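You operate a simulated robot arm through the tools that you are given. There is no shell and no other tool. Be economical: measure what you need, move in short steps, check, and stop when the job is done.

You are at the controls of a simulated robot arm. One attempt, no reset.

TASK
Clamp the oil stand's 6 mm roller in its cradle and grease the roller's cap.
Fine: with the brush from the pot on the oil stand, grease from the red tin; put the brush back in that pot and the lid on the tin; the roller stays clamped. Set down upright: brush. A coat counts when it lies all over at full strength: go over it till it gets no stronger.

The check looks at the end state, three seconds after you hand in, the way a careful person would. Anything else that was tipped, shoved, dropped, spilled or broken makes it a failure. A push-on lid holds only when it is set on centred and level and pressed home; a screw cap is set on level and turned clockwise until tight.

THE ROBOT
A 6-joint arm with a two-finger parallel gripper, fixed in place. Base frame: the origin is at the foot of the arm, x ahead of it, y to its left, z up; the work surface is at about z = 0.8. Readings come in m, degrees, newtons and seconds.
With the tool pointing down near the work surface it reaches from about 0.26 to 0.68 m from the base axis. Its first joint turns from -66.0 to 66.0 degrees. Payload 2.9 kg.
The tool frame sits at the grasp point between the pads (the TCP): z along the fingers, y along the line on which they close. The tips reach 0.03 m beyond it. The gripper opens to 0.11 m. The fingers are 0.02 m wide and 0.01 m thick; the gripper's body (0.048 by 0.112 m) begins 0.055 m behind the TCP.
Orientation is that of the tool frame in the base frame, as [roll, pitch, yaw] about the fixed x, y, z axes, in that order (R = Rz(yaw) Ry(pitch) Rx(roll)). With the fingers straight down and closing along the base's y, the tool's x points along the base's -x, its y along +y and its z along -z.

THE INTERFACE
- The arm moves only by the tool send_rows. Its argument "moves" is a list of rows, each an object of numbers (a shift or turn left out is 0, a gripper value left out holds the last): "tx", "ty", "tz": the shift along the tool's x, y, z in units of 40 mm (1.0 is 40 mm); "rx", "ry", "rz": the turn, a rotation vector about the tool's x, y, z in units of 4 degrees (1.0 is 4 degrees); "fingers": the opening in per cent of the stroke, from 0 (shut) to 100 (fully open). In form: [{"tx": .., "ty": .., "tz": .., "rx": .., "ry": .., "rz": .., "fingers": ..}, ...]. A call has 1 to 10 rows; each row shifts and turns the commanded pose from where the row before left it, along the tool's axes as they then stand. A call with a number of a shift or a turn outside -1 to 1 is refused whole. Each row takes 0.2 s and may step no farther than 0.05 m and 8.6 degrees from the row before; otherwise, or with a gripper value out of range, the whole call is refused. Where a pose cannot be reached the arm comes as near as it can. A force on the tool above 90 N (or 10 N above the force at the start of the call, whichever is more), or a blocked arm, ends the call early, and 0.2 s more pass. The fingers move at their own pace (about 0.108 m/s each) and stop on an object; they squeeze with about 30 N. The grip force told is the motor's: it shows also when the fingers shut on nothing. Time passes only in rows, and 0.2 s behind the last, so rows that do not move let the fingers close. It gives the time, the measured TCP pose, the force on the tool (base axes), the opening and the grip force at its end, in the units of the frame above (readings bear some noise), with the torque about the TCP (base axes, N m) and any sound that the robot's microphone picked up, and new pictures: "pictures" is both (left out), scene, wrist or none.
- Cameras (640 x 400 px; columns grow to the right, rows downward): "scene" is fixed at [0.0828, 0.4368, 1.3838]; the picture's right is [-0.70, -0.71, 0.00], its down [-0.42, 0.41, -0.81] and it looks along [0.58, -0.57, -0.59] (base axes); focal length 337 px, centre (320, 200). "wrist" rides on the gripper at [0.072, 0.017, -0.103] in the tool frame; the picture's right is [-0.23, 0.97, 0.00], its down [-0.76, -0.18, -0.62] and it looks along [-0.61, -0.14, 0.78] (tool axes); focal length 222 px, centre (320, 200).
- locate(camera, pixels): there is no depth. For up to 12 entries [column, row, z] of the newest picture of that camera ("zoom" is the newest enlarged one), the place [x, y] in the base frame at which the ray of that pixel passes the height z, good to about 0.002 m. The clock stands still meanwhile.
- close_up(camera, box): a new picture of the part [left, top, right, bottom] of that camera's present view, enlarged. The clock stands still meanwhile.
- sign_off(): hands the job in; it is judged then, once.

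Go step by step. Measure first, check grasps and placings, and put right what went wrong. The budget is 80 turns and 200 pictures, counting those below and the enlarged ones. Unless the task says otherwise, let go and move clear before handing in, and close with one line.

The tools are called after "Call:" by a JSON object that holds its "name" and its "arguments". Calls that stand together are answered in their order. send_rows: Moves the arm, as the interface text tells. Its arguments: {"type":"object","properties":{"moves":{"type":"array","items":{"type":"object","properties":{"tx":{"type":"number"},"ty":{"type":"number"},"tz":{"type":"number"},"rx":{"type":"number"},"ry":{"type":"number"},"rz":{"type":"number"},"fingers":{"type":"number"}}}},"pictures":{"type":"string","enum":["both","scene","wrist","none"]}},"required":["moves"]} The other tools are called the same way: locate (camera, pixels) gives the place at which the rays of pixels pass given heights; close_up (camera, box) takes an enlarged picture of a part of a camera's view; sign_off () hands the job in.

At the start:

```text
t: 0.0
ee_pos: [0.477, -0.1891, 1.1513]
ee_rot: [-180.0, -0.1, -179.9]
force: [-0.1, -0.5, -0.1]
ft_torque: [0.0, 0.02, -0.03]
gripper_width: 0.1099
grip_force: 0.1
```

scene: 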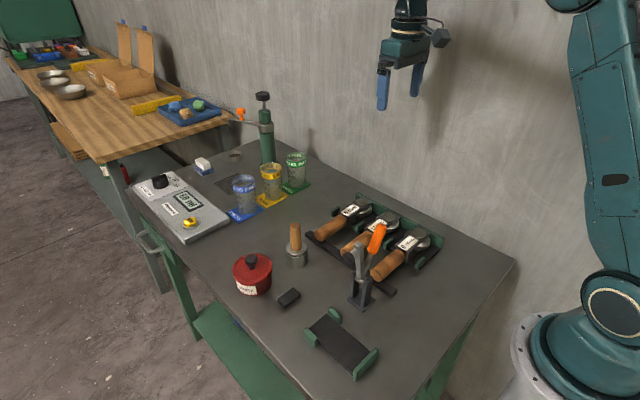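
wrist: 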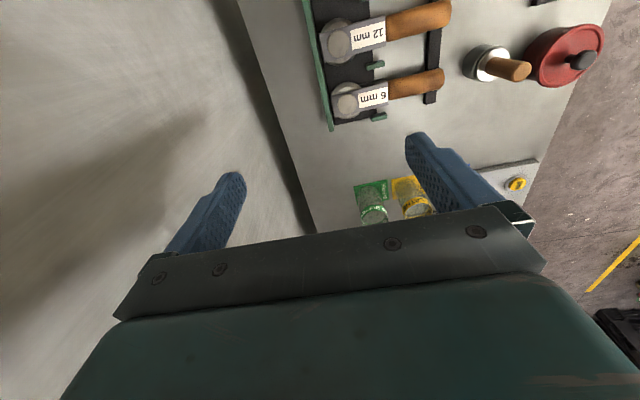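

The pictures show the red tin near (252,273), the brush in a pot near (296,245), three rollers in a rack near (375,235), a toggle clamp near (365,275) and a cradle near (340,345). I'll enlarge these parts first.

Call:
{"name": "close_up", "arguments": {"camera": "scene", "box": [220, 200, 400, 390]}}

Call:
{"name": "close_up", "arguments": {"camera": "scene", "box": [290, 180, 450, 310]}}

Call:
{"name": "close_up", "arguments": {"camera": "wrist", "box": [300, 0, 620, 220]}}

```text
2.11 times, centred on (310, 295) of scene
```

zoom: 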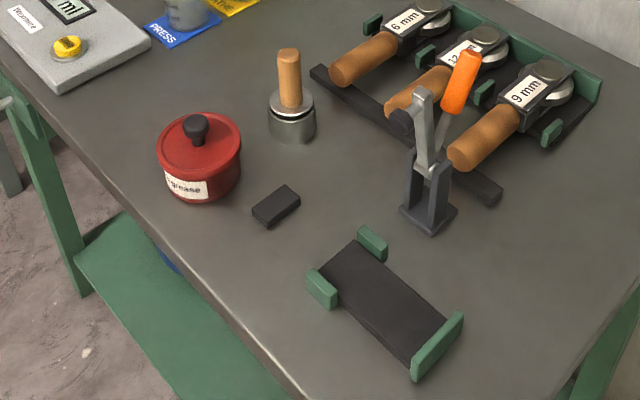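

```text
3.08 times, centred on (370, 245) of scene
```

zoom: 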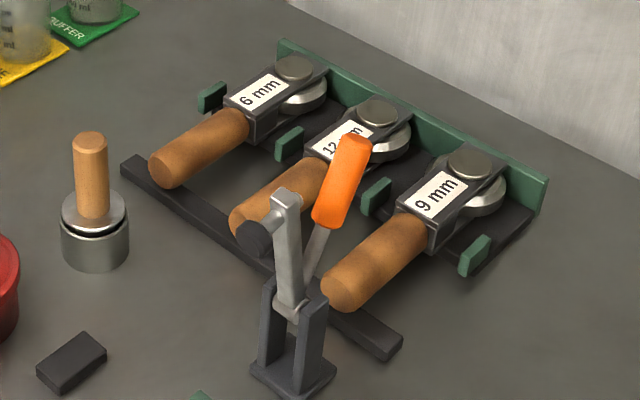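

```text
1.82 times, centred on (460, 110) of wrist
```

zoom: 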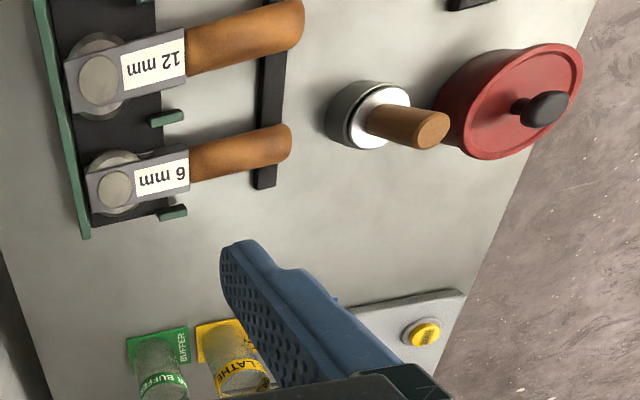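

The cradle is the black plate with green stops, the black block supports the handle, and the clamp stands open beside it. I'll measure key points from the scene picture.

Call:
{"name": "locate", "arguments": {"camera": "scene", "pixels": [[327, 311, 0.81], [345, 378, 0.81], [312, 328, 0.81], [375, 352, 0.81], [288, 297, 0.81], [362, 300, 0.8], [252, 290, 0.8], [296, 263, 0.8], [252, 260, 0.88], [295, 226, 0.89], [333, 226, 0.83], [365, 204, 0.83]]}}

Call:
{"name": "close_up", "arguments": {"camera": "scene", "box": [270, 270, 400, 390]}}

Call:
{"name": "close_up", "arguments": {"camera": "scene", "box": [330, 215, 410, 315]}}

```text
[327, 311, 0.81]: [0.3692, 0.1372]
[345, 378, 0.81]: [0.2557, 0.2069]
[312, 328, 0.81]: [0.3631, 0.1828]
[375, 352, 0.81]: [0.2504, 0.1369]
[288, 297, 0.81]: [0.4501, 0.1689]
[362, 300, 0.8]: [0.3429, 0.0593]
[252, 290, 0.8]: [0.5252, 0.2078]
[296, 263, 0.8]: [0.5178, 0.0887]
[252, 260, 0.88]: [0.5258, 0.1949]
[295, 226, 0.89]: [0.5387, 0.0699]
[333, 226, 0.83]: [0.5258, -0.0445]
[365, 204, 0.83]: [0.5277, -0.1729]
```

```text
3.33 times, centred on (335, 330) of scene
```

zoom: 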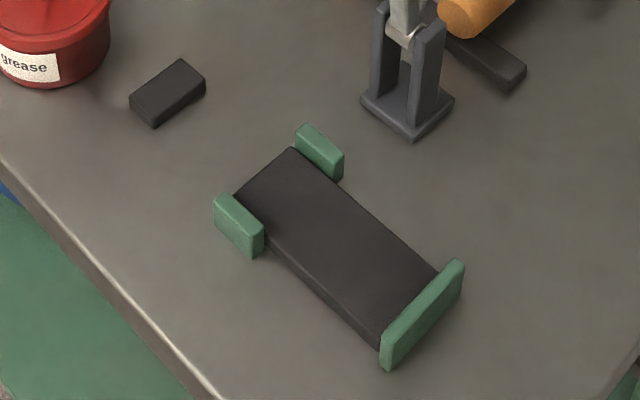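

```text
4.00 times, centred on (370, 265) of scene
```

zoom: 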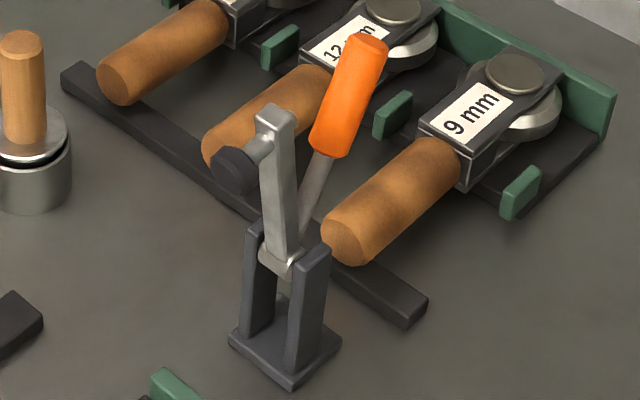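

The handle of the 6 mm roller runs along y at x≈0.526, with the head towards -y. I'll turn the gripper +90° (base) so that it closes across the handle, and look from closer.

Call:
{"name": "send_rows", "arguments": {"moves": [{"rz": -1}, {"rz": -1}, {"rz": -1}, {"rz": -1}, {"rz": -1}, {"rz": -1}, {"rz": -1}, {"rz": -1}, {"rz": -1}, {"rz": -1}], "pictures": "none"}}

Call:
{"name": "send_rows", "arguments": {"moves": [{"rz": -1}, {"rz": -1}, {"rz": -1}, {"rz": -1}, {"rz": -1}, {"rz": -1}, {"rz": -1}, {"rz": -1}, {"rz": -1}, {"rz": -1}], "pictures": "none"}}

Call:
{"name": "send_rows", "arguments": {"moves": [{"rz": -1}, {"rz": -1}, {"rz": -0.5, "tz": 0.5}, {"tz": 1}, {"tz": 1}, {"tx": -0.5, "ty": -0.6, "tz": 0.5}, {"tx": -0.5, "ty": -0.6}], "pictures": "both"}}

```text
t: 2.2
ee_pos: [0.4771, -0.1884, 1.1513]
ee_rot: [-179.9, -0.1, -139.8]
force: [0.7, 0.8, 0.3]
ft_torque: [-0.01, 0.02, -0.01]
gripper_width: 0.1102
grip_force: 0.0
```

```text
t: 4.4
ee_pos: [0.4778, -0.1895, 1.1499]
ee_rot: [180.0, 0.0, -99.9]
force: [-0.8, -0.9, -0.3]
ft_torque: [0.01, 0.0, -0.02]
gripper_width: 0.1099
grip_force: 0.1
```

```text
t: 6.0
ee_pos: [0.5262, -0.1502, 1.0287]
ee_rot: [-180.0, 0.0, -90.1]
force: [0.0, -1.0, 0.4]
ft_torque: [-0.03, 0.04, -0.03]
gripper_width: 0.1097
grip_force: 0.0
```

scene: 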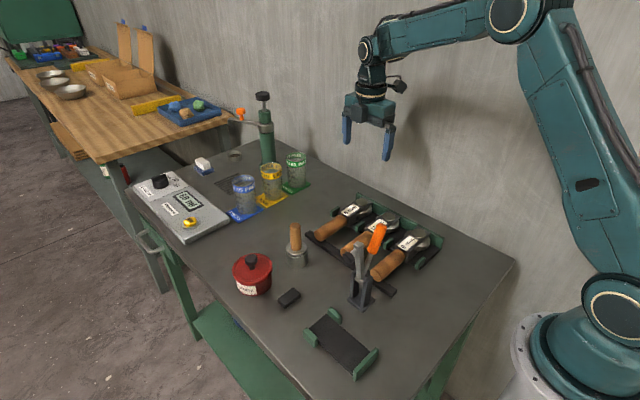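
wrist: 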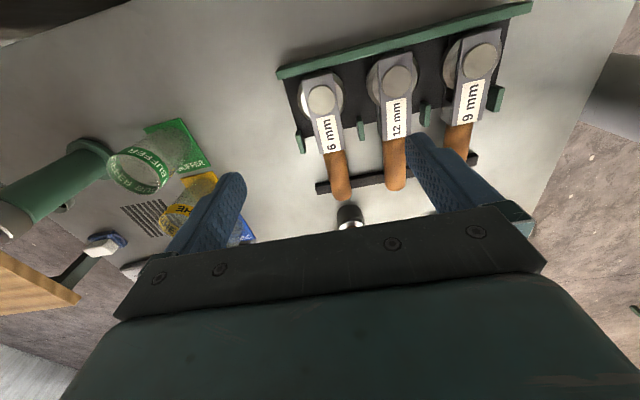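

The 6 mm roller shows at about (325,95)–(343,200) in the wrist view. I'll enlarge and measure it.

Call:
{"name": "close_up", "arguments": {"camera": "wrist", "box": [260, 40, 480, 220]}}

Call:
{"name": "locate", "arguments": {"camera": "wrist", "pixels": [[319, 97, 0.84], [302, 80, 0.84], [340, 74, 0.84], [316, 153, 0.84], [346, 149, 0.84], [337, 153, 0.83], [347, 197, 0.83], [335, 197, 0.83], [330, 187, 0.81], [297, 145, 0.81], [361, 132, 0.81]]}}

```text
2.22 times, centred on (370, 130) of wrist
```

zoom: 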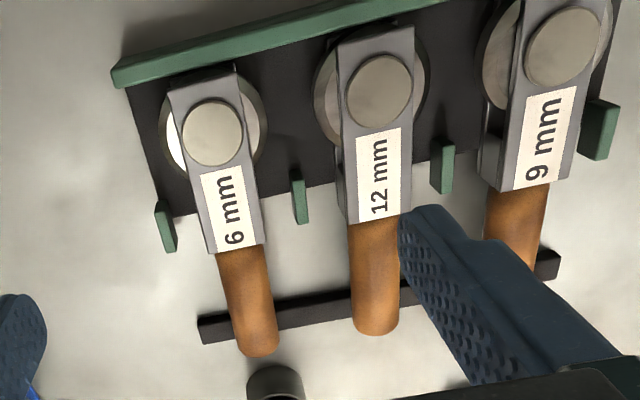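

```text
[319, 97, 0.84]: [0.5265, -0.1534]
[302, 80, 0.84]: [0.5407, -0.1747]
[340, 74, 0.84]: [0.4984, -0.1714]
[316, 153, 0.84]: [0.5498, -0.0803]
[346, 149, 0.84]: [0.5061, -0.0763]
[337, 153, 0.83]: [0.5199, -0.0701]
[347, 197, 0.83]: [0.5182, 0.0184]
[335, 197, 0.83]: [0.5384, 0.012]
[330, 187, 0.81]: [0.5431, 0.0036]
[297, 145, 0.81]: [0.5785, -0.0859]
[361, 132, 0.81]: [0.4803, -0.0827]
```

I'll triangulate the handle end and the cap from both cameras.

Call:
{"name": "locate", "arguments": {"camera": "wrist", "pixels": [[322, 99, 0.83], [322, 99, 0.85], [322, 99, 0.87], [339.5, 198, 0.82], [339.5, 198, 0.84], [339.5, 198, 0.86], [330, 155, 0.83], [330, 155, 0.85]]}}

Call:
{"name": "locate", "arguments": {"camera": "scene", "pixels": [[362, 202, 0.83], [362, 202, 0.85], [362, 202, 0.87], [320, 236, 0.82], [320, 236, 0.84], [320, 236, 0.86]]}}

```text
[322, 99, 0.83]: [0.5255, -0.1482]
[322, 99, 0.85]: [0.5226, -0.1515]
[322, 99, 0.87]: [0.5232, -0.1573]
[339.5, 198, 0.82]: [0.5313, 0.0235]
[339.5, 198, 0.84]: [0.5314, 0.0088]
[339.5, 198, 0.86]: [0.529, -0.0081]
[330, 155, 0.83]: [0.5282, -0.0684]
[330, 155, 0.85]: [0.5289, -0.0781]
```

```text
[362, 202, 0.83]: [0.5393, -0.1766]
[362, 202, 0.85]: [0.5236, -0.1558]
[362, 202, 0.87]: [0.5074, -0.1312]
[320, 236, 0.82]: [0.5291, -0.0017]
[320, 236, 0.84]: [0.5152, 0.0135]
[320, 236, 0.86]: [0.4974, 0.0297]
```

The cap top is at about (0.524,-0.153,0.851). Before picking the roller I'll look at the cradle and clamp from above.

Call:
{"name": "send_rows", "arguments": {"moves": [{"tx": -0.9, "ty": 0.6}, {"tx": -0.9, "ty": 0.6}, {"tx": -0.9, "ty": 0.6}, {"tx": -0.9, "ty": 0.6}, {"tx": -0.8, "ty": 0.7}, {"tx": -0.7, "ty": 0.7}, {"tx": -0.7, "ty": 0.7}, {"tx": -0.4, "ty": 0.7}], "pictures": "both"}}

```text
t: 7.8
ee_pos: [0.3174, 0.0979, 1.0311]
ee_rot: [-180.0, 0.1, -90.1]
force: [-0.9, 0.2, 0.2]
ft_torque: [0.03, -0.02, -0.04]
gripper_width: 0.1101
grip_force: 0.1
```

scene: 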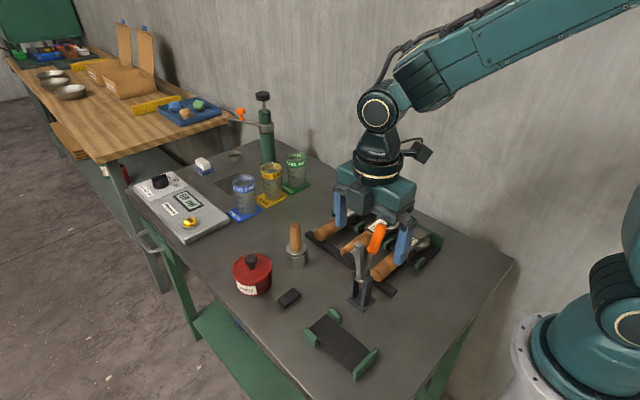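
wrist: 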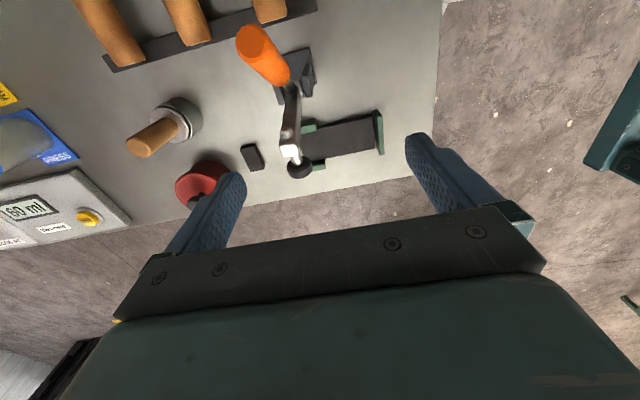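

The cradle shows near (340,135) and the clamp near (295,90). I'll enlarge that area.

Call:
{"name": "close_up", "arguments": {"camera": "wrist", "box": [220, 20, 400, 190]}}

Call:
{"name": "locate", "arguments": {"camera": "wrist", "pixels": [[305, 125, 0.82], [318, 163, 0.82], [377, 112, 0.82], [382, 150, 0.82], [252, 156, 0.81], [296, 85, 0.8], [289, 152, 0.93], [301, 168, 0.93], [251, 40, 0.93], [280, 75, 0.88]]}}

```text
2.35 times, centred on (310, 105) of wrist
```

zoom: 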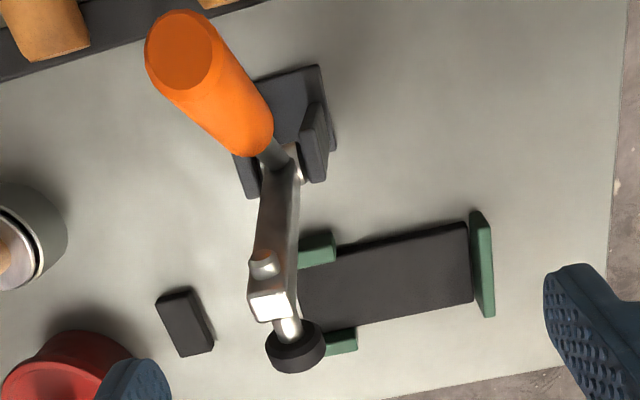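

```text
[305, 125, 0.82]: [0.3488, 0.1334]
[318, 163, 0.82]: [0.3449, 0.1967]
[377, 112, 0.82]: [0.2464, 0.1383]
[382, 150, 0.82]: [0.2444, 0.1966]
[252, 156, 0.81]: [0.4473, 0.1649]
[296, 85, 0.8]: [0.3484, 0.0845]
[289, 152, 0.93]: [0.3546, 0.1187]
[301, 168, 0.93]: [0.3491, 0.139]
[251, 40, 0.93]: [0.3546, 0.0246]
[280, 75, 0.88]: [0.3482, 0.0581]
```

I'll measure the post gap and heights through the zoom picture.

Call:
{"name": "locate", "arguments": {"camera": "zoom", "pixels": [[334, 235, 0.825], [336, 263, 0.815], [357, 328, 0.825], [340, 331, 0.825], [356, 350, 0.825], [470, 215, 0.83], [478, 305, 0.83], [157, 300, 0.815], [190, 288, 0.815], [213, 345, 0.815], [180, 357, 0.815]]}}

Call:
{"name": "close_up", "arguments": {"camera": "scene", "box": [300, 295, 390, 385]}}

```text
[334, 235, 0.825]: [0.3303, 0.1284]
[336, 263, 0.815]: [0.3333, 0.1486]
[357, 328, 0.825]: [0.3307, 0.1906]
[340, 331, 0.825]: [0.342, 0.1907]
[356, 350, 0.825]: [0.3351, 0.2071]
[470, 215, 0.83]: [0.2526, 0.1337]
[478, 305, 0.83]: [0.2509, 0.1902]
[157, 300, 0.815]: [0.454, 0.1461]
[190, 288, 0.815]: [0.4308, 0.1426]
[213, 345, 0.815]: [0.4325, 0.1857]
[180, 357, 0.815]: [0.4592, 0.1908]
```

```text
4.44 times, centred on (345, 340) of scene
```

zoom: 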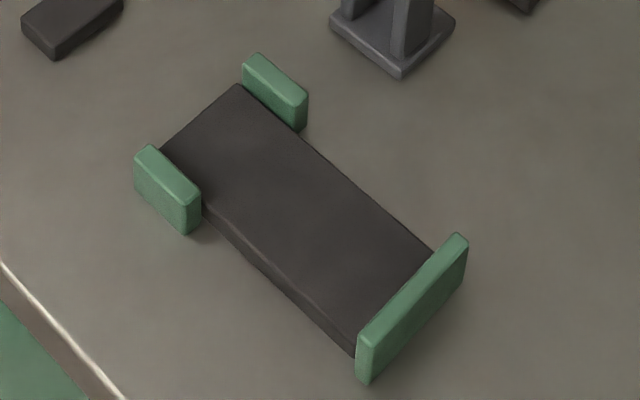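

Call:
{"name": "locate", "arguments": {"camera": "zoom", "pixels": [[237, 83, 0.81], [162, 150, 0.81], [433, 257, 0.81], [357, 332, 0.81], [296, 131, 0.81], [152, 145, 0.828], [201, 187, 0.828], [247, 58, 0.828], [300, 98, 0.828], [457, 234, 0.832], [362, 338, 0.832]]}}

```text
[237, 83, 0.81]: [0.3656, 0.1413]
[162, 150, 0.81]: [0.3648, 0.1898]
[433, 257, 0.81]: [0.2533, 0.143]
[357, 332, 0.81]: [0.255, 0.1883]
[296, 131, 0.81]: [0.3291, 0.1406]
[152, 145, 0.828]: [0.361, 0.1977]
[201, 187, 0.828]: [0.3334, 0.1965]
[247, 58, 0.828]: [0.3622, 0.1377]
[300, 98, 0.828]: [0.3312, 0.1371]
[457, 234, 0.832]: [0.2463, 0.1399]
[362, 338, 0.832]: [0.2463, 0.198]
```

The gripper's body could hit the open clamp arm if I grip the head, so I'll grip the handle just behind the head. I'm checking the height of the clamp's tip.

Call:
{"name": "locate", "arguments": {"camera": "scene", "pixels": [[347, 258, 0.9], [347, 258, 0.92], [347, 258, 0.94], [357, 242, 0.9], [357, 242, 0.92], [357, 242, 0.94], [382, 224, 0.92], [382, 224, 0.94], [382, 224, 0.96]]}}

Call:
{"name": "locate", "arguments": {"camera": "wrist", "pixels": [[301, 168, 0.9], [301, 168, 0.92], [301, 168, 0.94], [289, 149, 0.9], [289, 149, 0.92], [289, 149, 0.94], [251, 40, 0.92], [251, 40, 0.94], [251, 40, 0.96]]}}

```text
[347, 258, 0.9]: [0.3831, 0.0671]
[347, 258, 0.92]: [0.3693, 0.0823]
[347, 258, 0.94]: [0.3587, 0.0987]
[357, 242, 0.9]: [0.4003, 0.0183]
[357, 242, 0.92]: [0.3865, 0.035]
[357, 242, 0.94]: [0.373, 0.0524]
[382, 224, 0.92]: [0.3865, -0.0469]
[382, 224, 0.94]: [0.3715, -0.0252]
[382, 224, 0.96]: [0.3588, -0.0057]
```

```text
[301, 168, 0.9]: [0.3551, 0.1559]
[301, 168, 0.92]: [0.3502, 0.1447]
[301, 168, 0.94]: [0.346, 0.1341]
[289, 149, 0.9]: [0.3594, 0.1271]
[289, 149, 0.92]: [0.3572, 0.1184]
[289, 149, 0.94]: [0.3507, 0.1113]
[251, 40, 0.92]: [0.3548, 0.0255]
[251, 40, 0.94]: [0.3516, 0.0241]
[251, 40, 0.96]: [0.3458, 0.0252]
```

The clamp foot stands at about (0.35,0.12,0.955), so it clears a grip on the handle at x≈0.396. I'll move over the handle of the 6 mm roller, at y≈-0.041.

Call:
{"name": "send_rows", "arguments": {"moves": [{"tz": -1}, {"ty": -0.9, "tx": 0.5}, {"ty": -0.9, "tx": 0.5}, {"ty": -0.9, "tx": 0.6}, {"ty": -0.9, "tx": 0.6}, {"ty": -0.8, "tx": 0.6}, {"ty": -0.83, "tx": 0.67}, {"tz": 1, "fingers": 64}, {"tz": 1}, {"tz": 1}], "pictures": "both"}}

```text
t: 10.0
ee_pos: [0.5245, -0.0397, 0.9507]
ee_rot: [-179.9, 0.0, -90.1]
force: [0.1, 0.4, 0.0]
ft_torque: [0.0, 0.0, 0.02]
gripper_width: 0.0701
grip_force: 0.1
```

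scene: 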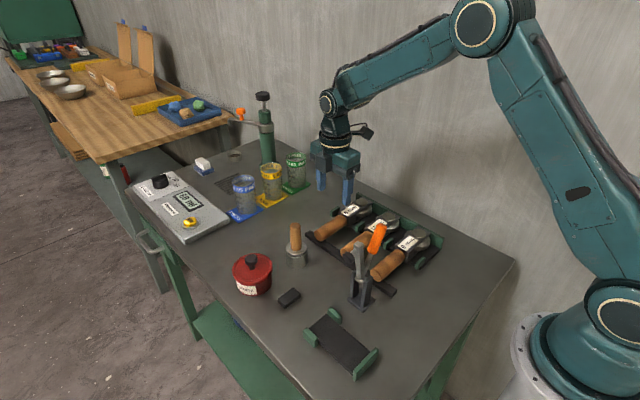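
wrist: 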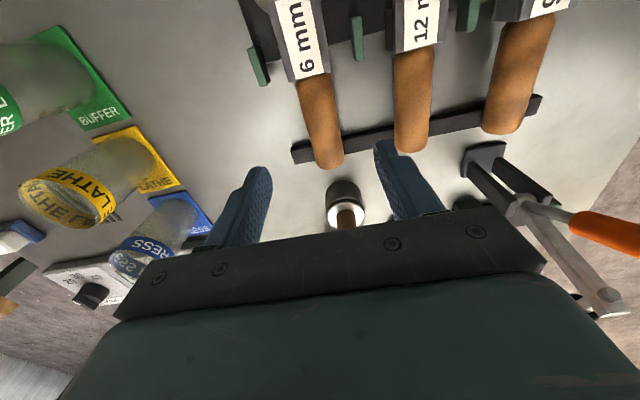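

I'm checking where the handle and the bar lie relative to the fingers.

Call:
{"name": "locate", "arguments": {"camera": "wrist", "pixels": [[302, 110, 0.835], [335, 104, 0.835], [315, 78, 0.845], [326, 162, 0.835], [294, 152, 0.815], [389, 133, 0.815], [293, 80, 0.845], [329, 74, 0.845], [264, 85, 0.828]]}}

```text
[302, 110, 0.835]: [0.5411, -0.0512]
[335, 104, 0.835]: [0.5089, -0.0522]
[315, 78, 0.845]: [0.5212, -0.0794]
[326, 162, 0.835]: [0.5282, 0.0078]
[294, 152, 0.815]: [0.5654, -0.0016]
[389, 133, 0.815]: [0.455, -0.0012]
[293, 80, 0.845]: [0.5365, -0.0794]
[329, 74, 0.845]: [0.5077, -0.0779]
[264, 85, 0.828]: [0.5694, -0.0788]
```

The handle is centred at x≈0.525 and the gripper is lined up. I'll descend and close.

Call:
{"name": "send_rows", "arguments": {"moves": [{"tz": 1}, {"tz": 1}, {"tz": 0.8}, {}, {"fingers": 0}, {}, {}, {}], "pictures": "wrist"}}

```text
t: 11.8
ee_pos: [0.5261, -0.0388, 0.8398]
ee_rot: [179.9, 0.0, -90.0]
force: [0.2, -0.2, 0.0]
ft_torque: [0.22, -0.03, 0.15]
gripper_width: 0.032
grip_force: 30.1
```

wrist: 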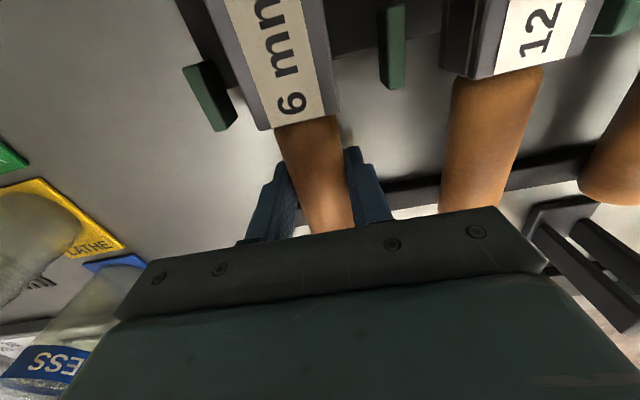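

The handle is gripped (0.032 m, 30 N). I'll lift slowly and check for sag.

Call:
{"name": "send_rows", "arguments": {"moves": [{"tz": -0.3}, {"tz": -0.4}, {"tz": -0.6}, {"tz": -0.8}, {"tz": -1}, {"tz": -1}, {}], "pictures": "both"}}

```text
t: 13.4
ee_pos: [0.5276, -0.0399, 1.0013]
ee_rot: [-180.0, 0.0, -90.0]
force: [0.6, 0.1, -5.1]
ft_torque: [0.27, -0.03, 0.13]
gripper_width: 0.0321
grip_force: 30.0
```

scene: 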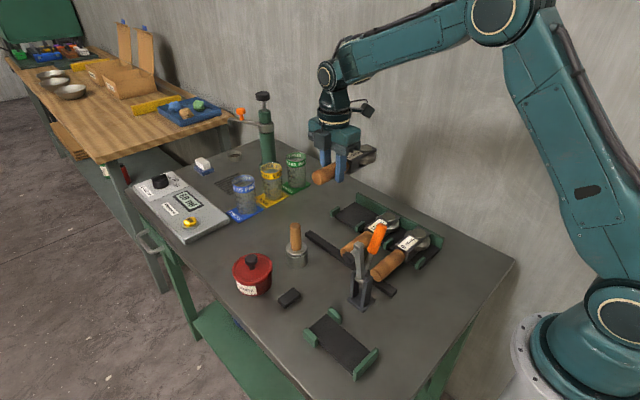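
wrist: 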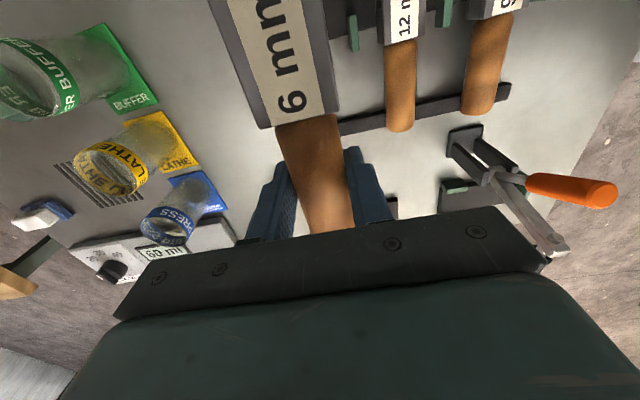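

The roller hangs level and the load is 5 N. I'll raise it, turn it -90° (base), and carry it over the cradle.

Call:
{"name": "send_rows", "arguments": {"moves": [{"tz": -1}, {"tz": -1}, {"rz": 1}, {"rz": 1}, {"rz": 1}, {"rz": 1}, {"rz": 1}, {"rz": 1}, {"rz": 1}, {"rz": 1}], "pictures": "none"}}

Call:
{"name": "send_rows", "arguments": {"moves": [{"rz": 1}, {"rz": 1}, {"rz": 1}, {"rz": 1}, {"rz": 1}, {"rz": 1}, {"rz": 1}, {"rz": 1}, {"rz": 1}, {"rz": 1}], "pictures": "none"}}

Call:
{"name": "send_rows", "arguments": {"moves": [{"rz": 1}, {"rz": 1}, {"rz": 1}, {"rz": 1}, {"rz": 0.5, "ty": 0.15}, {"ty": 1}, {"ty": 1}, {"ty": 1}, {"ty": 1}, {"ty": 1}], "pictures": "none"}}

Call:
{"name": "send_rows", "arguments": {"moves": [{"tx": 1}, {"tx": 1}, {"tx": 1}, {"tx": 0.26}, {}], "pictures": "both"}}

```text
t: 15.6
ee_pos: [0.5273, -0.0398, 1.0834]
ee_rot: [-180.0, 0.0, -122.1]
force: [0.0, 0.1, -5.0]
ft_torque: [0.24, -0.19, 0.15]
gripper_width: 0.032
grip_force: 29.8
```

```text
t: 17.8
ee_pos: [0.5269, -0.0408, 1.0838]
ee_rot: [180.0, 0.0, -162.0]
force: [-0.3, 0.8, -4.3]
ft_torque: [0.1, -0.25, -0.13]
gripper_width: 0.0317
grip_force: 30.0
```

```text
t: 20.0
ee_pos: [0.5249, 0.1662, 1.0843]
ee_rot: [179.9, -0.1, 179.8]
force: [0.1, 1.1, -4.6]
ft_torque: [0.07, -0.3, -0.17]
gripper_width: 0.0321
grip_force: 30.2
```

```text
t: 21.2
ee_pos: [0.3971, 0.1665, 1.0832]
ee_rot: [180.0, 0.0, -179.9]
force: [0.9, 1.2, -4.2]
ft_torque: [0.07, -0.25, -0.14]
gripper_width: 0.0322
grip_force: 30.1
```

scene: 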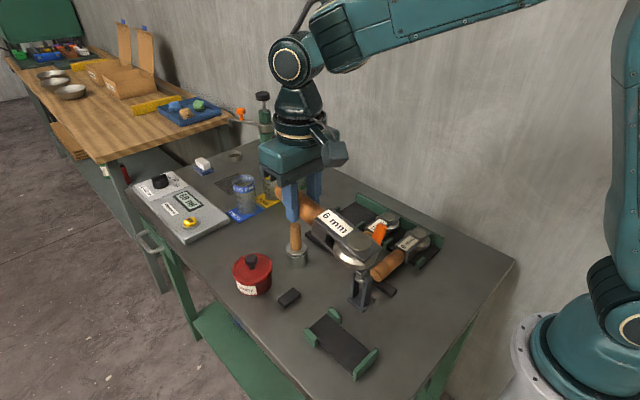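
wrist: 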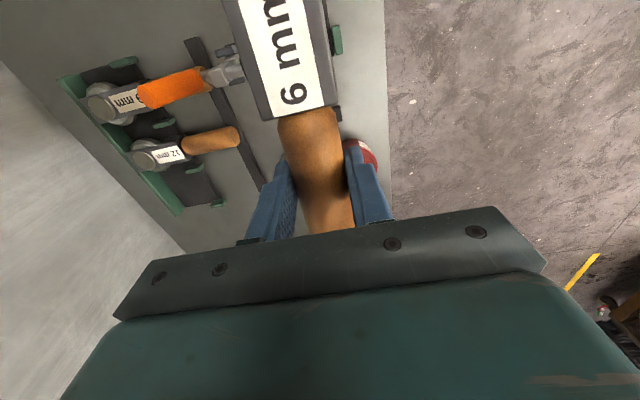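

The roller is over the cradle. I'll check the cap position and the heading in an enlarged view.

Call:
{"name": "close_up", "arguments": {"camera": "scene", "box": [280, 170, 400, 290]}}

```text
3.33 times, centred on (340, 230) of scene
```

zoom: 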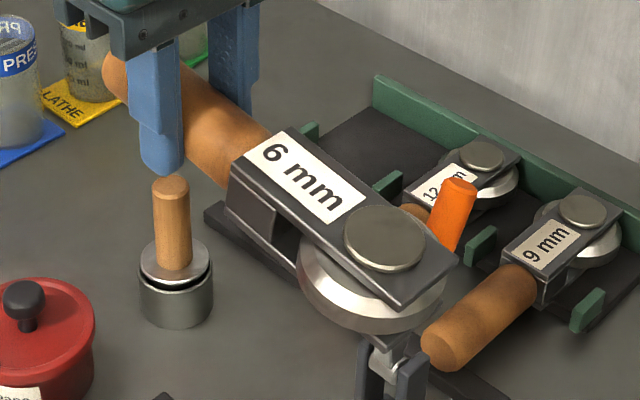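

Call:
{"name": "locate", "arguments": {"camera": "zoom", "pixels": [[385, 238, 1.095], [385, 238, 1.09], [400, 309, 1.088], [460, 258, 1.088], [233, 168, 1.088], [288, 127, 1.088], [342, 310, 1.075]]}}

```text
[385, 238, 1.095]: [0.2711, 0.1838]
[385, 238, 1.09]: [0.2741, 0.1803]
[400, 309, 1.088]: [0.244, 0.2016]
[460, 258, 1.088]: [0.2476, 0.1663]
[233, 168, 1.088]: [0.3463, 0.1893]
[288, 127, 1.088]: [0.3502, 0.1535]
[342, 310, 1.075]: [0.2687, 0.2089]
```

The cap's scene pixel is 11 px lower than a level roller would give, so the head has sagged about 9°. I'll pitch the tool by +2.3 units about its y to level the roller and recheck.

Call:
{"name": "send_rows", "arguments": {"moves": [{"ry": 0.8}, {"ry": 0.8}, {"ry": 0.7}, {}], "pictures": "wrist"}}

Call:
{"name": "close_up", "arguments": {"camera": "scene", "box": [280, 170, 400, 290]}}

```text
t: 22.2
ee_pos: [0.3968, 0.1675, 1.0835]
ee_rot: [180.0, -9.4, 179.9]
force: [0.5, -1.5, -4.3]
ft_torque: [-0.03, -0.22, 0.15]
gripper_width: 0.032
grip_force: 30.0
```

wrist: 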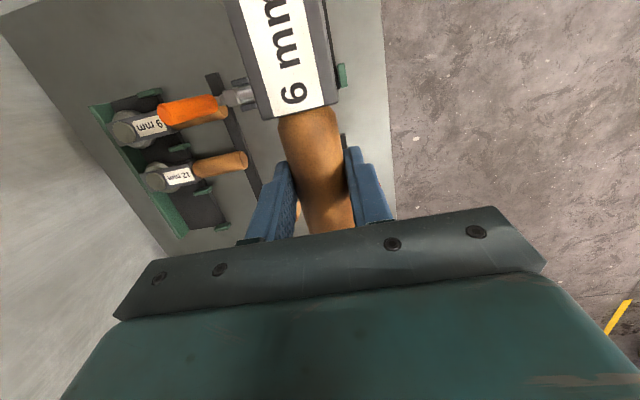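

```text
3.33 times, centred on (340, 230) of scene
```

zoom: 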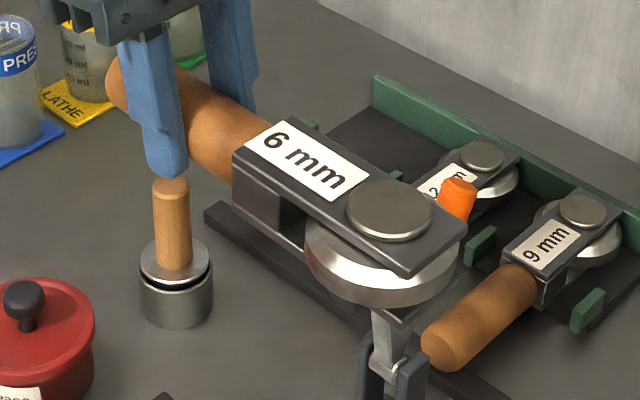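

The roller is nearly level now. I'll give it a little more pitch and lower straight down to about 0.885.

Call:
{"name": "send_rows", "arguments": {"moves": [{"ry": 0.3}, {"tz": 0.98, "tx": -0.18}, {"tz": 0.98, "tx": -0.18}, {"tz": 0.98, "tx": -0.18}, {"tz": 0.98, "tx": -0.18}, {"tz": 0.98, "tx": -0.18}, {}], "pictures": "both"}}

Call:
{"name": "close_up", "arguments": {"camera": "scene", "box": [270, 260, 400, 390]}}

```text
t: 23.8
ee_pos: [0.3991, 0.1655, 0.8843]
ee_rot: [180.0, -10.4, 179.9]
force: [-0.8, -0.7, -4.6]
ft_torque: [-0.05, -0.31, 0.15]
gripper_width: 0.0322
grip_force: 30.1
```

scene: 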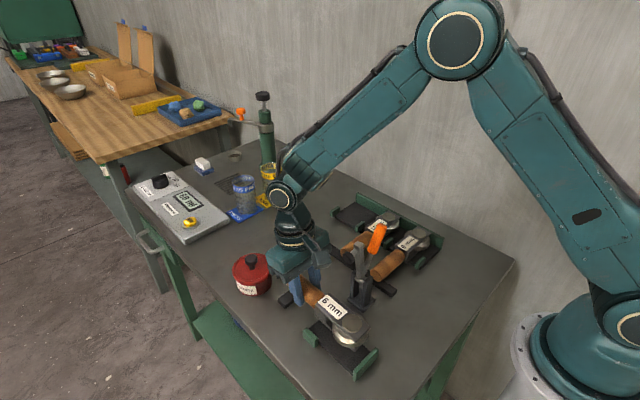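
wrist: 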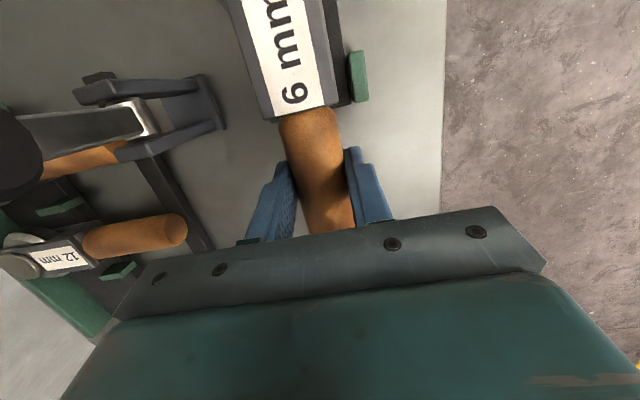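

```text
3.08 times, centred on (335, 325) of scene
```

zoom: 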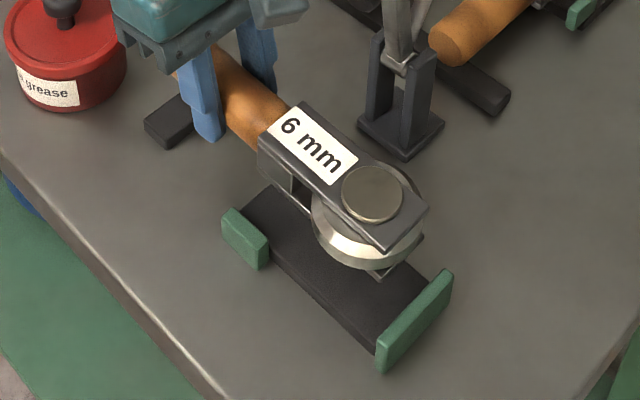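

It is well aligned over the cradle. I'll lower in small steps towards z≈0.842 and watch the force.

Call:
{"name": "send_rows", "arguments": {"moves": [{"tz": 0.3, "tx": -0.055}, {"tz": 0.3, "tx": -0.055}, {"tz": 0.2, "tx": -0.037}, {"tz": 0.15, "tx": -0.028}, {}], "pictures": "none"}}

Call:
{"name": "close_up", "arguments": {"camera": "scene", "box": [270, 260, 400, 390]}}

```text
t: 25.0
ee_pos: [0.397, 0.1661, 0.8452]
ee_rot: [180.0, -10.4, -180.0]
force: [0.5, 0.8, 0.7]
ft_torque: [0.1, 0.42, -0.21]
gripper_width: 0.0321
grip_force: 29.9
```

```text
3.08 times, centred on (335, 325) of scene
```

zoom: 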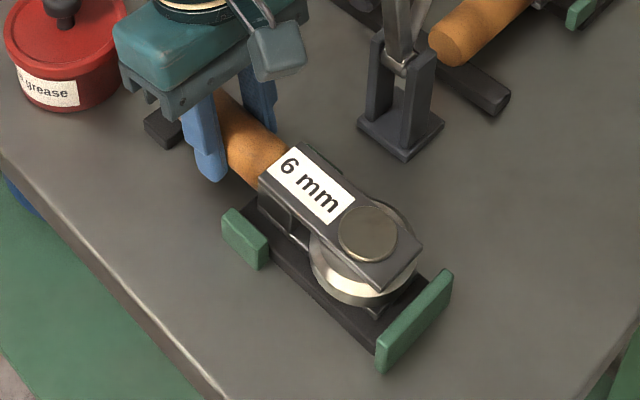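

The head touches the plate (force changed by +5 N). I'll lower the last few millimetres.

Call:
{"name": "send_rows", "arguments": {"moves": [{"tz": 0.07, "tx": -0.013}, {"tz": 0.06, "tx": -0.011}, {}], "pictures": "none"}}

Call:
{"name": "close_up", "arguments": {"camera": "scene", "box": [270, 260, 400, 390]}}

```text
t: 25.8
ee_pos: [0.3972, 0.1658, 0.841]
ee_rot: [-180.0, -10.2, 179.9]
force: [2.8, -8.0, 25.1]
ft_torque: [-0.18, 0.14, 0.42]
gripper_width: 0.0324
grip_force: 29.9
```

```text
3.08 times, centred on (335, 325) of scene
```

zoom: 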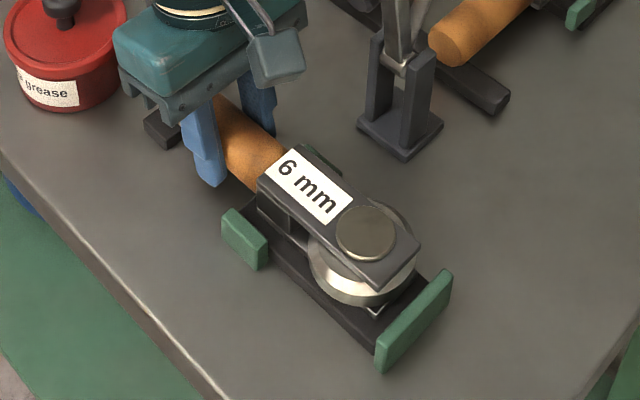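

It is seated with 25 N of push. I'll release and back out upward.

Call:
{"name": "send_rows", "arguments": {"moves": [{"tz": -0.05, "fingers": 62}, {}, {}, {"tz": -0.5}, {"tz": -1}, {"tz": -1}, {"tz": -1}, {"tz": -1}], "pictures": "both"}}

Call:
{"name": "close_up", "arguments": {"camera": "scene", "box": [270, 260, 400, 390]}}

```text
t: 27.6
ee_pos: [0.4284, 0.1652, 1.02]
ee_rot: [180.0, -10.6, -180.0]
force: [-0.5, 0.8, 0.4]
ft_torque: [0.0, 0.03, 0.02]
gripper_width: 0.068
grip_force: 0.1
```

scene: 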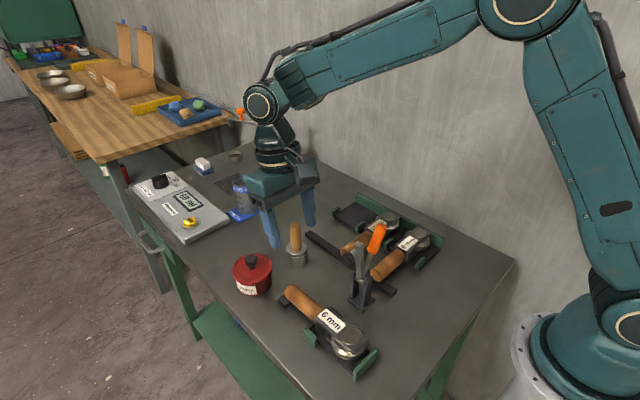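
wrist: 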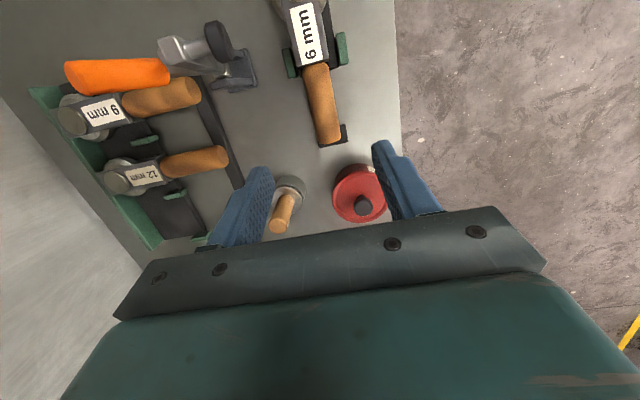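

```text
3.08 times, centred on (335, 325) of scene
```

zoom: 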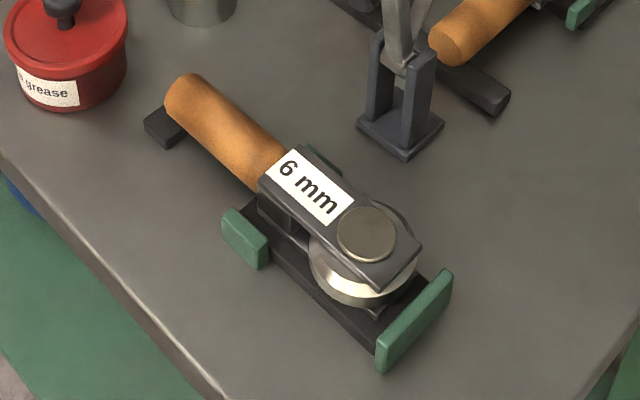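

The roller lies level in the cradle with its handle on the block. I'll measure the cap and the clamp geometry.

Call:
{"name": "locate", "arguments": {"camera": "zoom", "pixels": [[368, 234, 0.851], [385, 290, 0.845], [422, 245, 0.845], [258, 180, 0.845], [300, 146, 0.845]]}}

Call:
{"name": "close_up", "arguments": {"camera": "scene", "box": [330, 215, 410, 315]}}

Call:
{"name": "close_up", "arguments": {"camera": "wrist", "box": [40, 0, 360, 200]}}

```text
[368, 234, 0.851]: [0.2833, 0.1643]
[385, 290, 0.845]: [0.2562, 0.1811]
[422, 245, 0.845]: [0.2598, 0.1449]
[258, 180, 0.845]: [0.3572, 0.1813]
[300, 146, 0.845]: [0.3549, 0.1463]
```

```text
4.00 times, centred on (370, 265) of scene
```

zoom: 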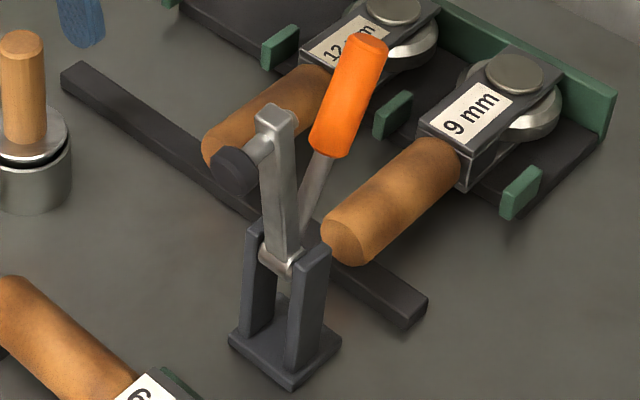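

```text
2.00 times, centred on (200, 100) of wrist
```

zoom: 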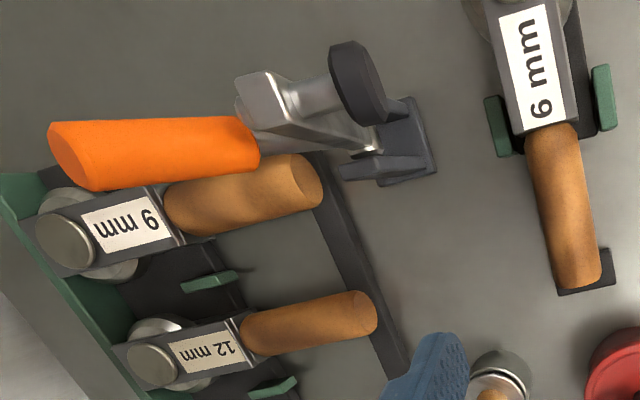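

The roller is true in the cradle, with its cap at (0.283,0.164). The clamp lever leans towards -y with its pivot near (0.35,0.065,0.865). I'll close the fingers, level the tool and go behind the orange handle to push it towards +y.

Call:
{"name": "send_rows", "arguments": {"moves": [{"ry": -1, "fingers": 0}, {"ry": -1, "tz": -0.6}, {"ry": -0.6, "tz": -0.7}, {"tx": 0.5, "ty": -0.8}, {"tx": 0.4, "ty": -0.9}, {"tx": 0.4, "ty": -0.9}, {"tx": 0.4, "ty": -0.9}, {"tx": 0.2, "ty": -0.9}, {"ty": -0.6}, {}], "pictures": "none"}}

Call:
{"name": "send_rows", "arguments": {"moves": [{"tz": 0.9}, {"tz": 0.9}, {"tz": 0.4}, {}], "pictures": "both"}}

```text
t: 29.8
ee_pos: [0.3566, -0.0308, 1.0708]
ee_rot: [180.0, 0.1, 180.0]
force: [-1.1, -0.9, 0.7]
ft_torque: [0.03, 0.02, 0.0]
gripper_width: 0.0001
grip_force: 30.2
```

```text
t: 30.8
ee_pos: [0.357, -0.0341, 0.9846]
ee_rot: [180.0, 0.0, -180.0]
force: [-0.9, -0.4, -0.3]
ft_torque: [-0.01, -0.03, 0.01]
gripper_width: 0.0
grip_force: 30.0
```

scene: 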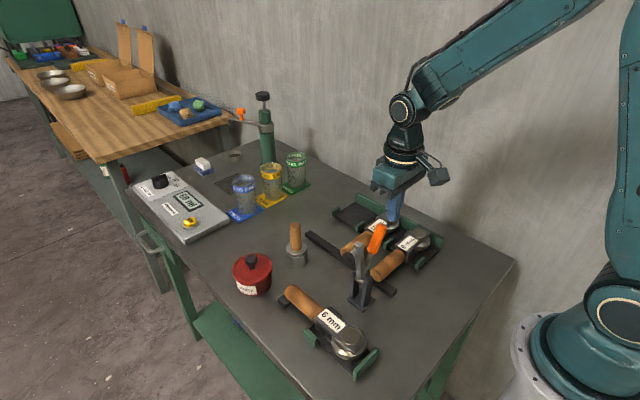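
wrist: 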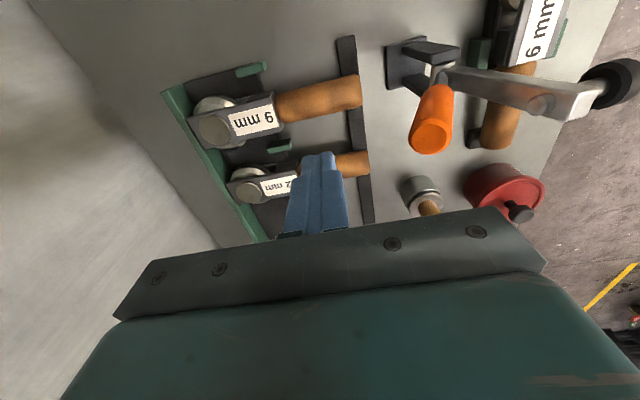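

Call:
{"name": "locate", "arguments": {"camera": "wrist", "pixels": [[430, 138, 0.96], [430, 138, 0.97], [430, 138, 0.98], [443, 95, 0.92], [612, 80, 0.955], [550, 105, 0.96], [318, 158, 0.955]]}}

Call:
{"name": "locate", "arguments": {"camera": "scene", "pixels": [[378, 226, 0.96], [378, 226, 0.97], [378, 226, 0.98]]}}

```text
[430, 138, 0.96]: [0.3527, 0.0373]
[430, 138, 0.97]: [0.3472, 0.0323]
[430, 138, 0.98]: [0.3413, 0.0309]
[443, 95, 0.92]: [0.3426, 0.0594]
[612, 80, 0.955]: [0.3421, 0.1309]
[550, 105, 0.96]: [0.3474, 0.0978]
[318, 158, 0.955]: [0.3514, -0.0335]
```

```text
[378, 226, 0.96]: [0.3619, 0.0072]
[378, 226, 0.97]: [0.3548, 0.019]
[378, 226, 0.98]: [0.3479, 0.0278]
```

The orange handle's top is at about (0.345,0.029,0.98). I'll line up in x, go 8 mm lower and push towards +y.

Call:
{"name": "send_rows", "arguments": {"moves": [{"tx": 0.25, "tz": 0.2}, {"ty": 0.5}, {"ty": 0.4}, {"ty": 0.3}, {"ty": 0.3}, {"ty": 0.3}, {"ty": 0.3}, {"ty": 0.3}], "pictures": "both"}}

```text
t: 32.6
ee_pos: [0.3467, 0.0619, 0.9754]
ee_rot: [-179.9, 0.0, 179.9]
force: [1.6, -1.9, 1.0]
ft_torque: [0.01, -0.01, 0.0]
gripper_width: 0.0
grip_force: 30.2
```

scene: 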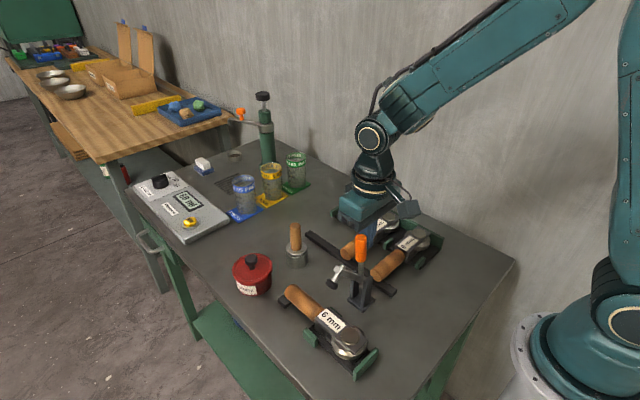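
wrist: 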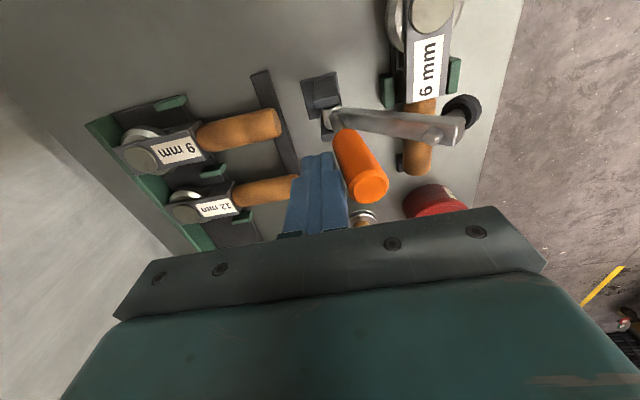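

It works: the handle is upright and the arm is partly down. I'll keep pushing.

Call:
{"name": "send_rows", "arguments": {"moves": [{"ty": 0.3}, {"ty": 0.3}, {"ty": 0.3}, {"ty": 0.2}, {}], "pictures": "both"}}

```text
t: 33.8
ee_pos: [0.3465, 0.1075, 0.9749]
ee_rot: [-179.9, -0.1, 180.0]
force: [-0.3, -0.7, -0.7]
ft_torque: [0.0, 0.01, 0.01]
gripper_width: 0.0003
grip_force: 30.4
```

scene: 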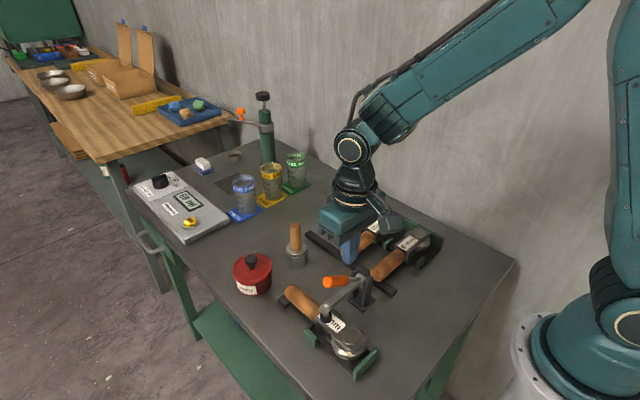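
wrist: 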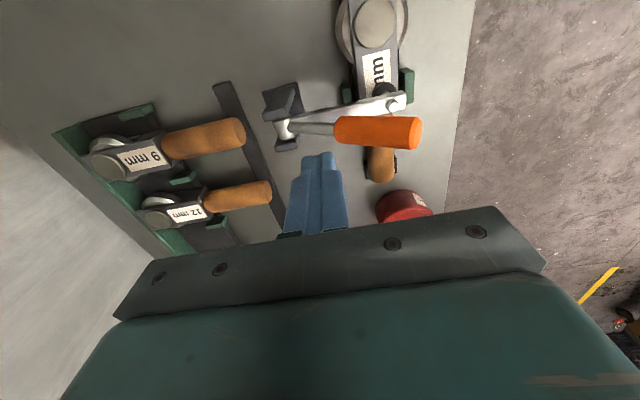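

The arm has dropped onto the head. I'll check whether it is locked.

Call:
{"name": "close_up", "arguments": {"camera": "scene", "box": [290, 250, 410, 370]}}

Call:
{"name": "close_up", "arguments": {"camera": "wrist", "box": [230, 50, 450, 200]}}

```text
3.33 times, centred on (350, 310) of scene
```

zoom: 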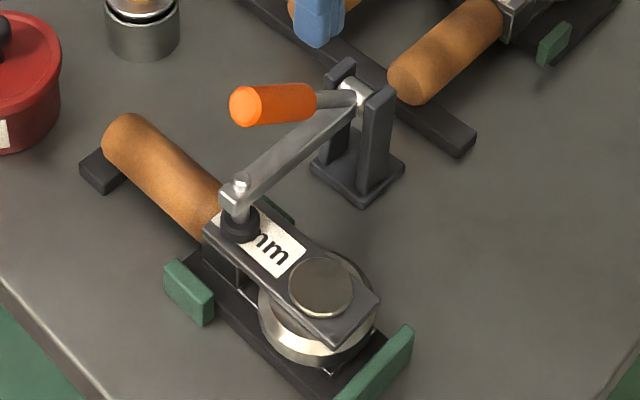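

```text
2.67 times, centred on (340, 125) of wrist
```

zoom: 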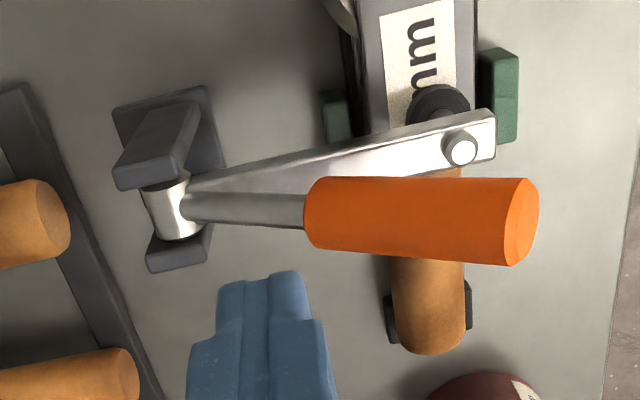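

The foot is on the label end of the head. I'll press the orange handle down from above to make sure that it locks.

Call:
{"name": "send_rows", "arguments": {"moves": [{"tz": -0.3}, {"ty": 0.7}, {"ty": 0.6}, {"tz": 0.5}, {"tz": 0.3}, {"tz": 0.2}, {}], "pictures": "none"}}

```text
t: 34.8
ee_pos: [0.3477, 0.1589, 0.9826]
ee_rot: [179.8, 0.4, 179.9]
force: [-13.7, -9.7, 30.3]
ft_torque: [-0.08, 0.61, 0.18]
gripper_width: 0.0004
grip_force: 30.3
stopped in row 4: the force on the tool passed its limit at 124 N (the readings are from after the stop); the commanded pose is now the measured one
```

A contact came earlier than I expected, with tips at about 0.95. I'll look.

Call:
{"name": "send_rows", "arguments": {"moves": [{"tz": -0.1}], "pictures": "both"}}

Call:
{"name": "close_up", "arguments": {"camera": "scene", "box": [290, 200, 430, 370]}}

```text
t: 35.2
ee_pos: [0.3492, 0.1596, 0.9855]
ee_rot: [179.8, 0.5, -180.0]
force: [0.4, 0.9, 0.2]
ft_torque: [0.0, 0.0, 0.0]
gripper_width: 0.0
grip_force: 30.2
```

scene: 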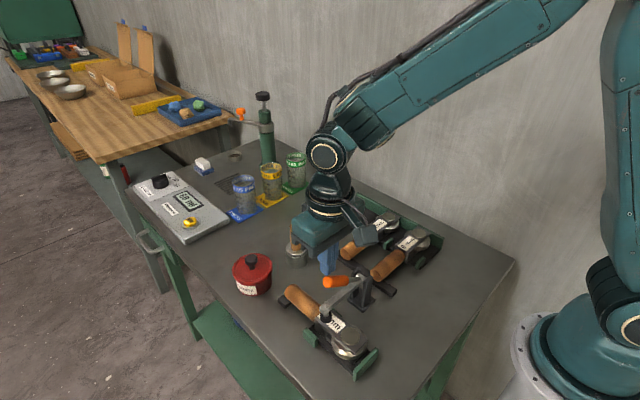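
wrist: 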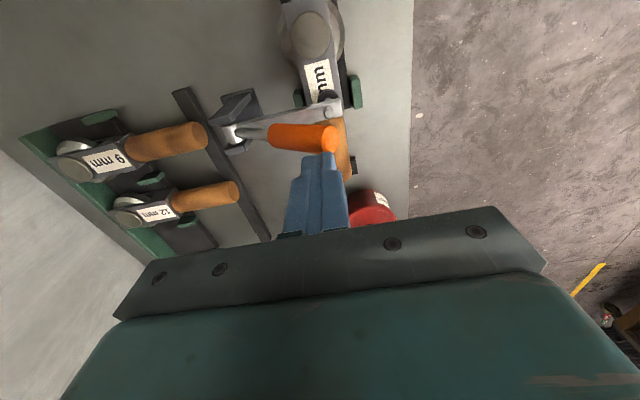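

```text
2.35 times, centred on (360, 285) of scene
```

zoom: 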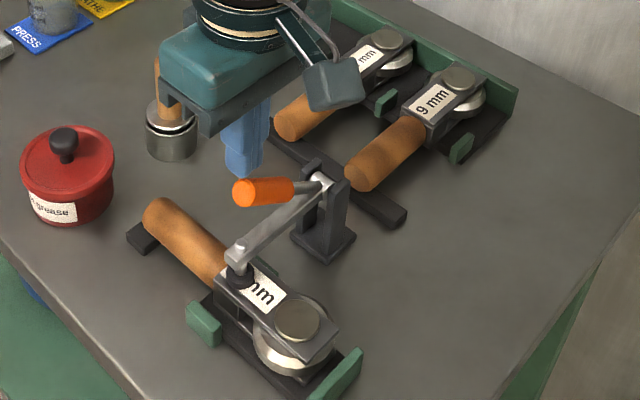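

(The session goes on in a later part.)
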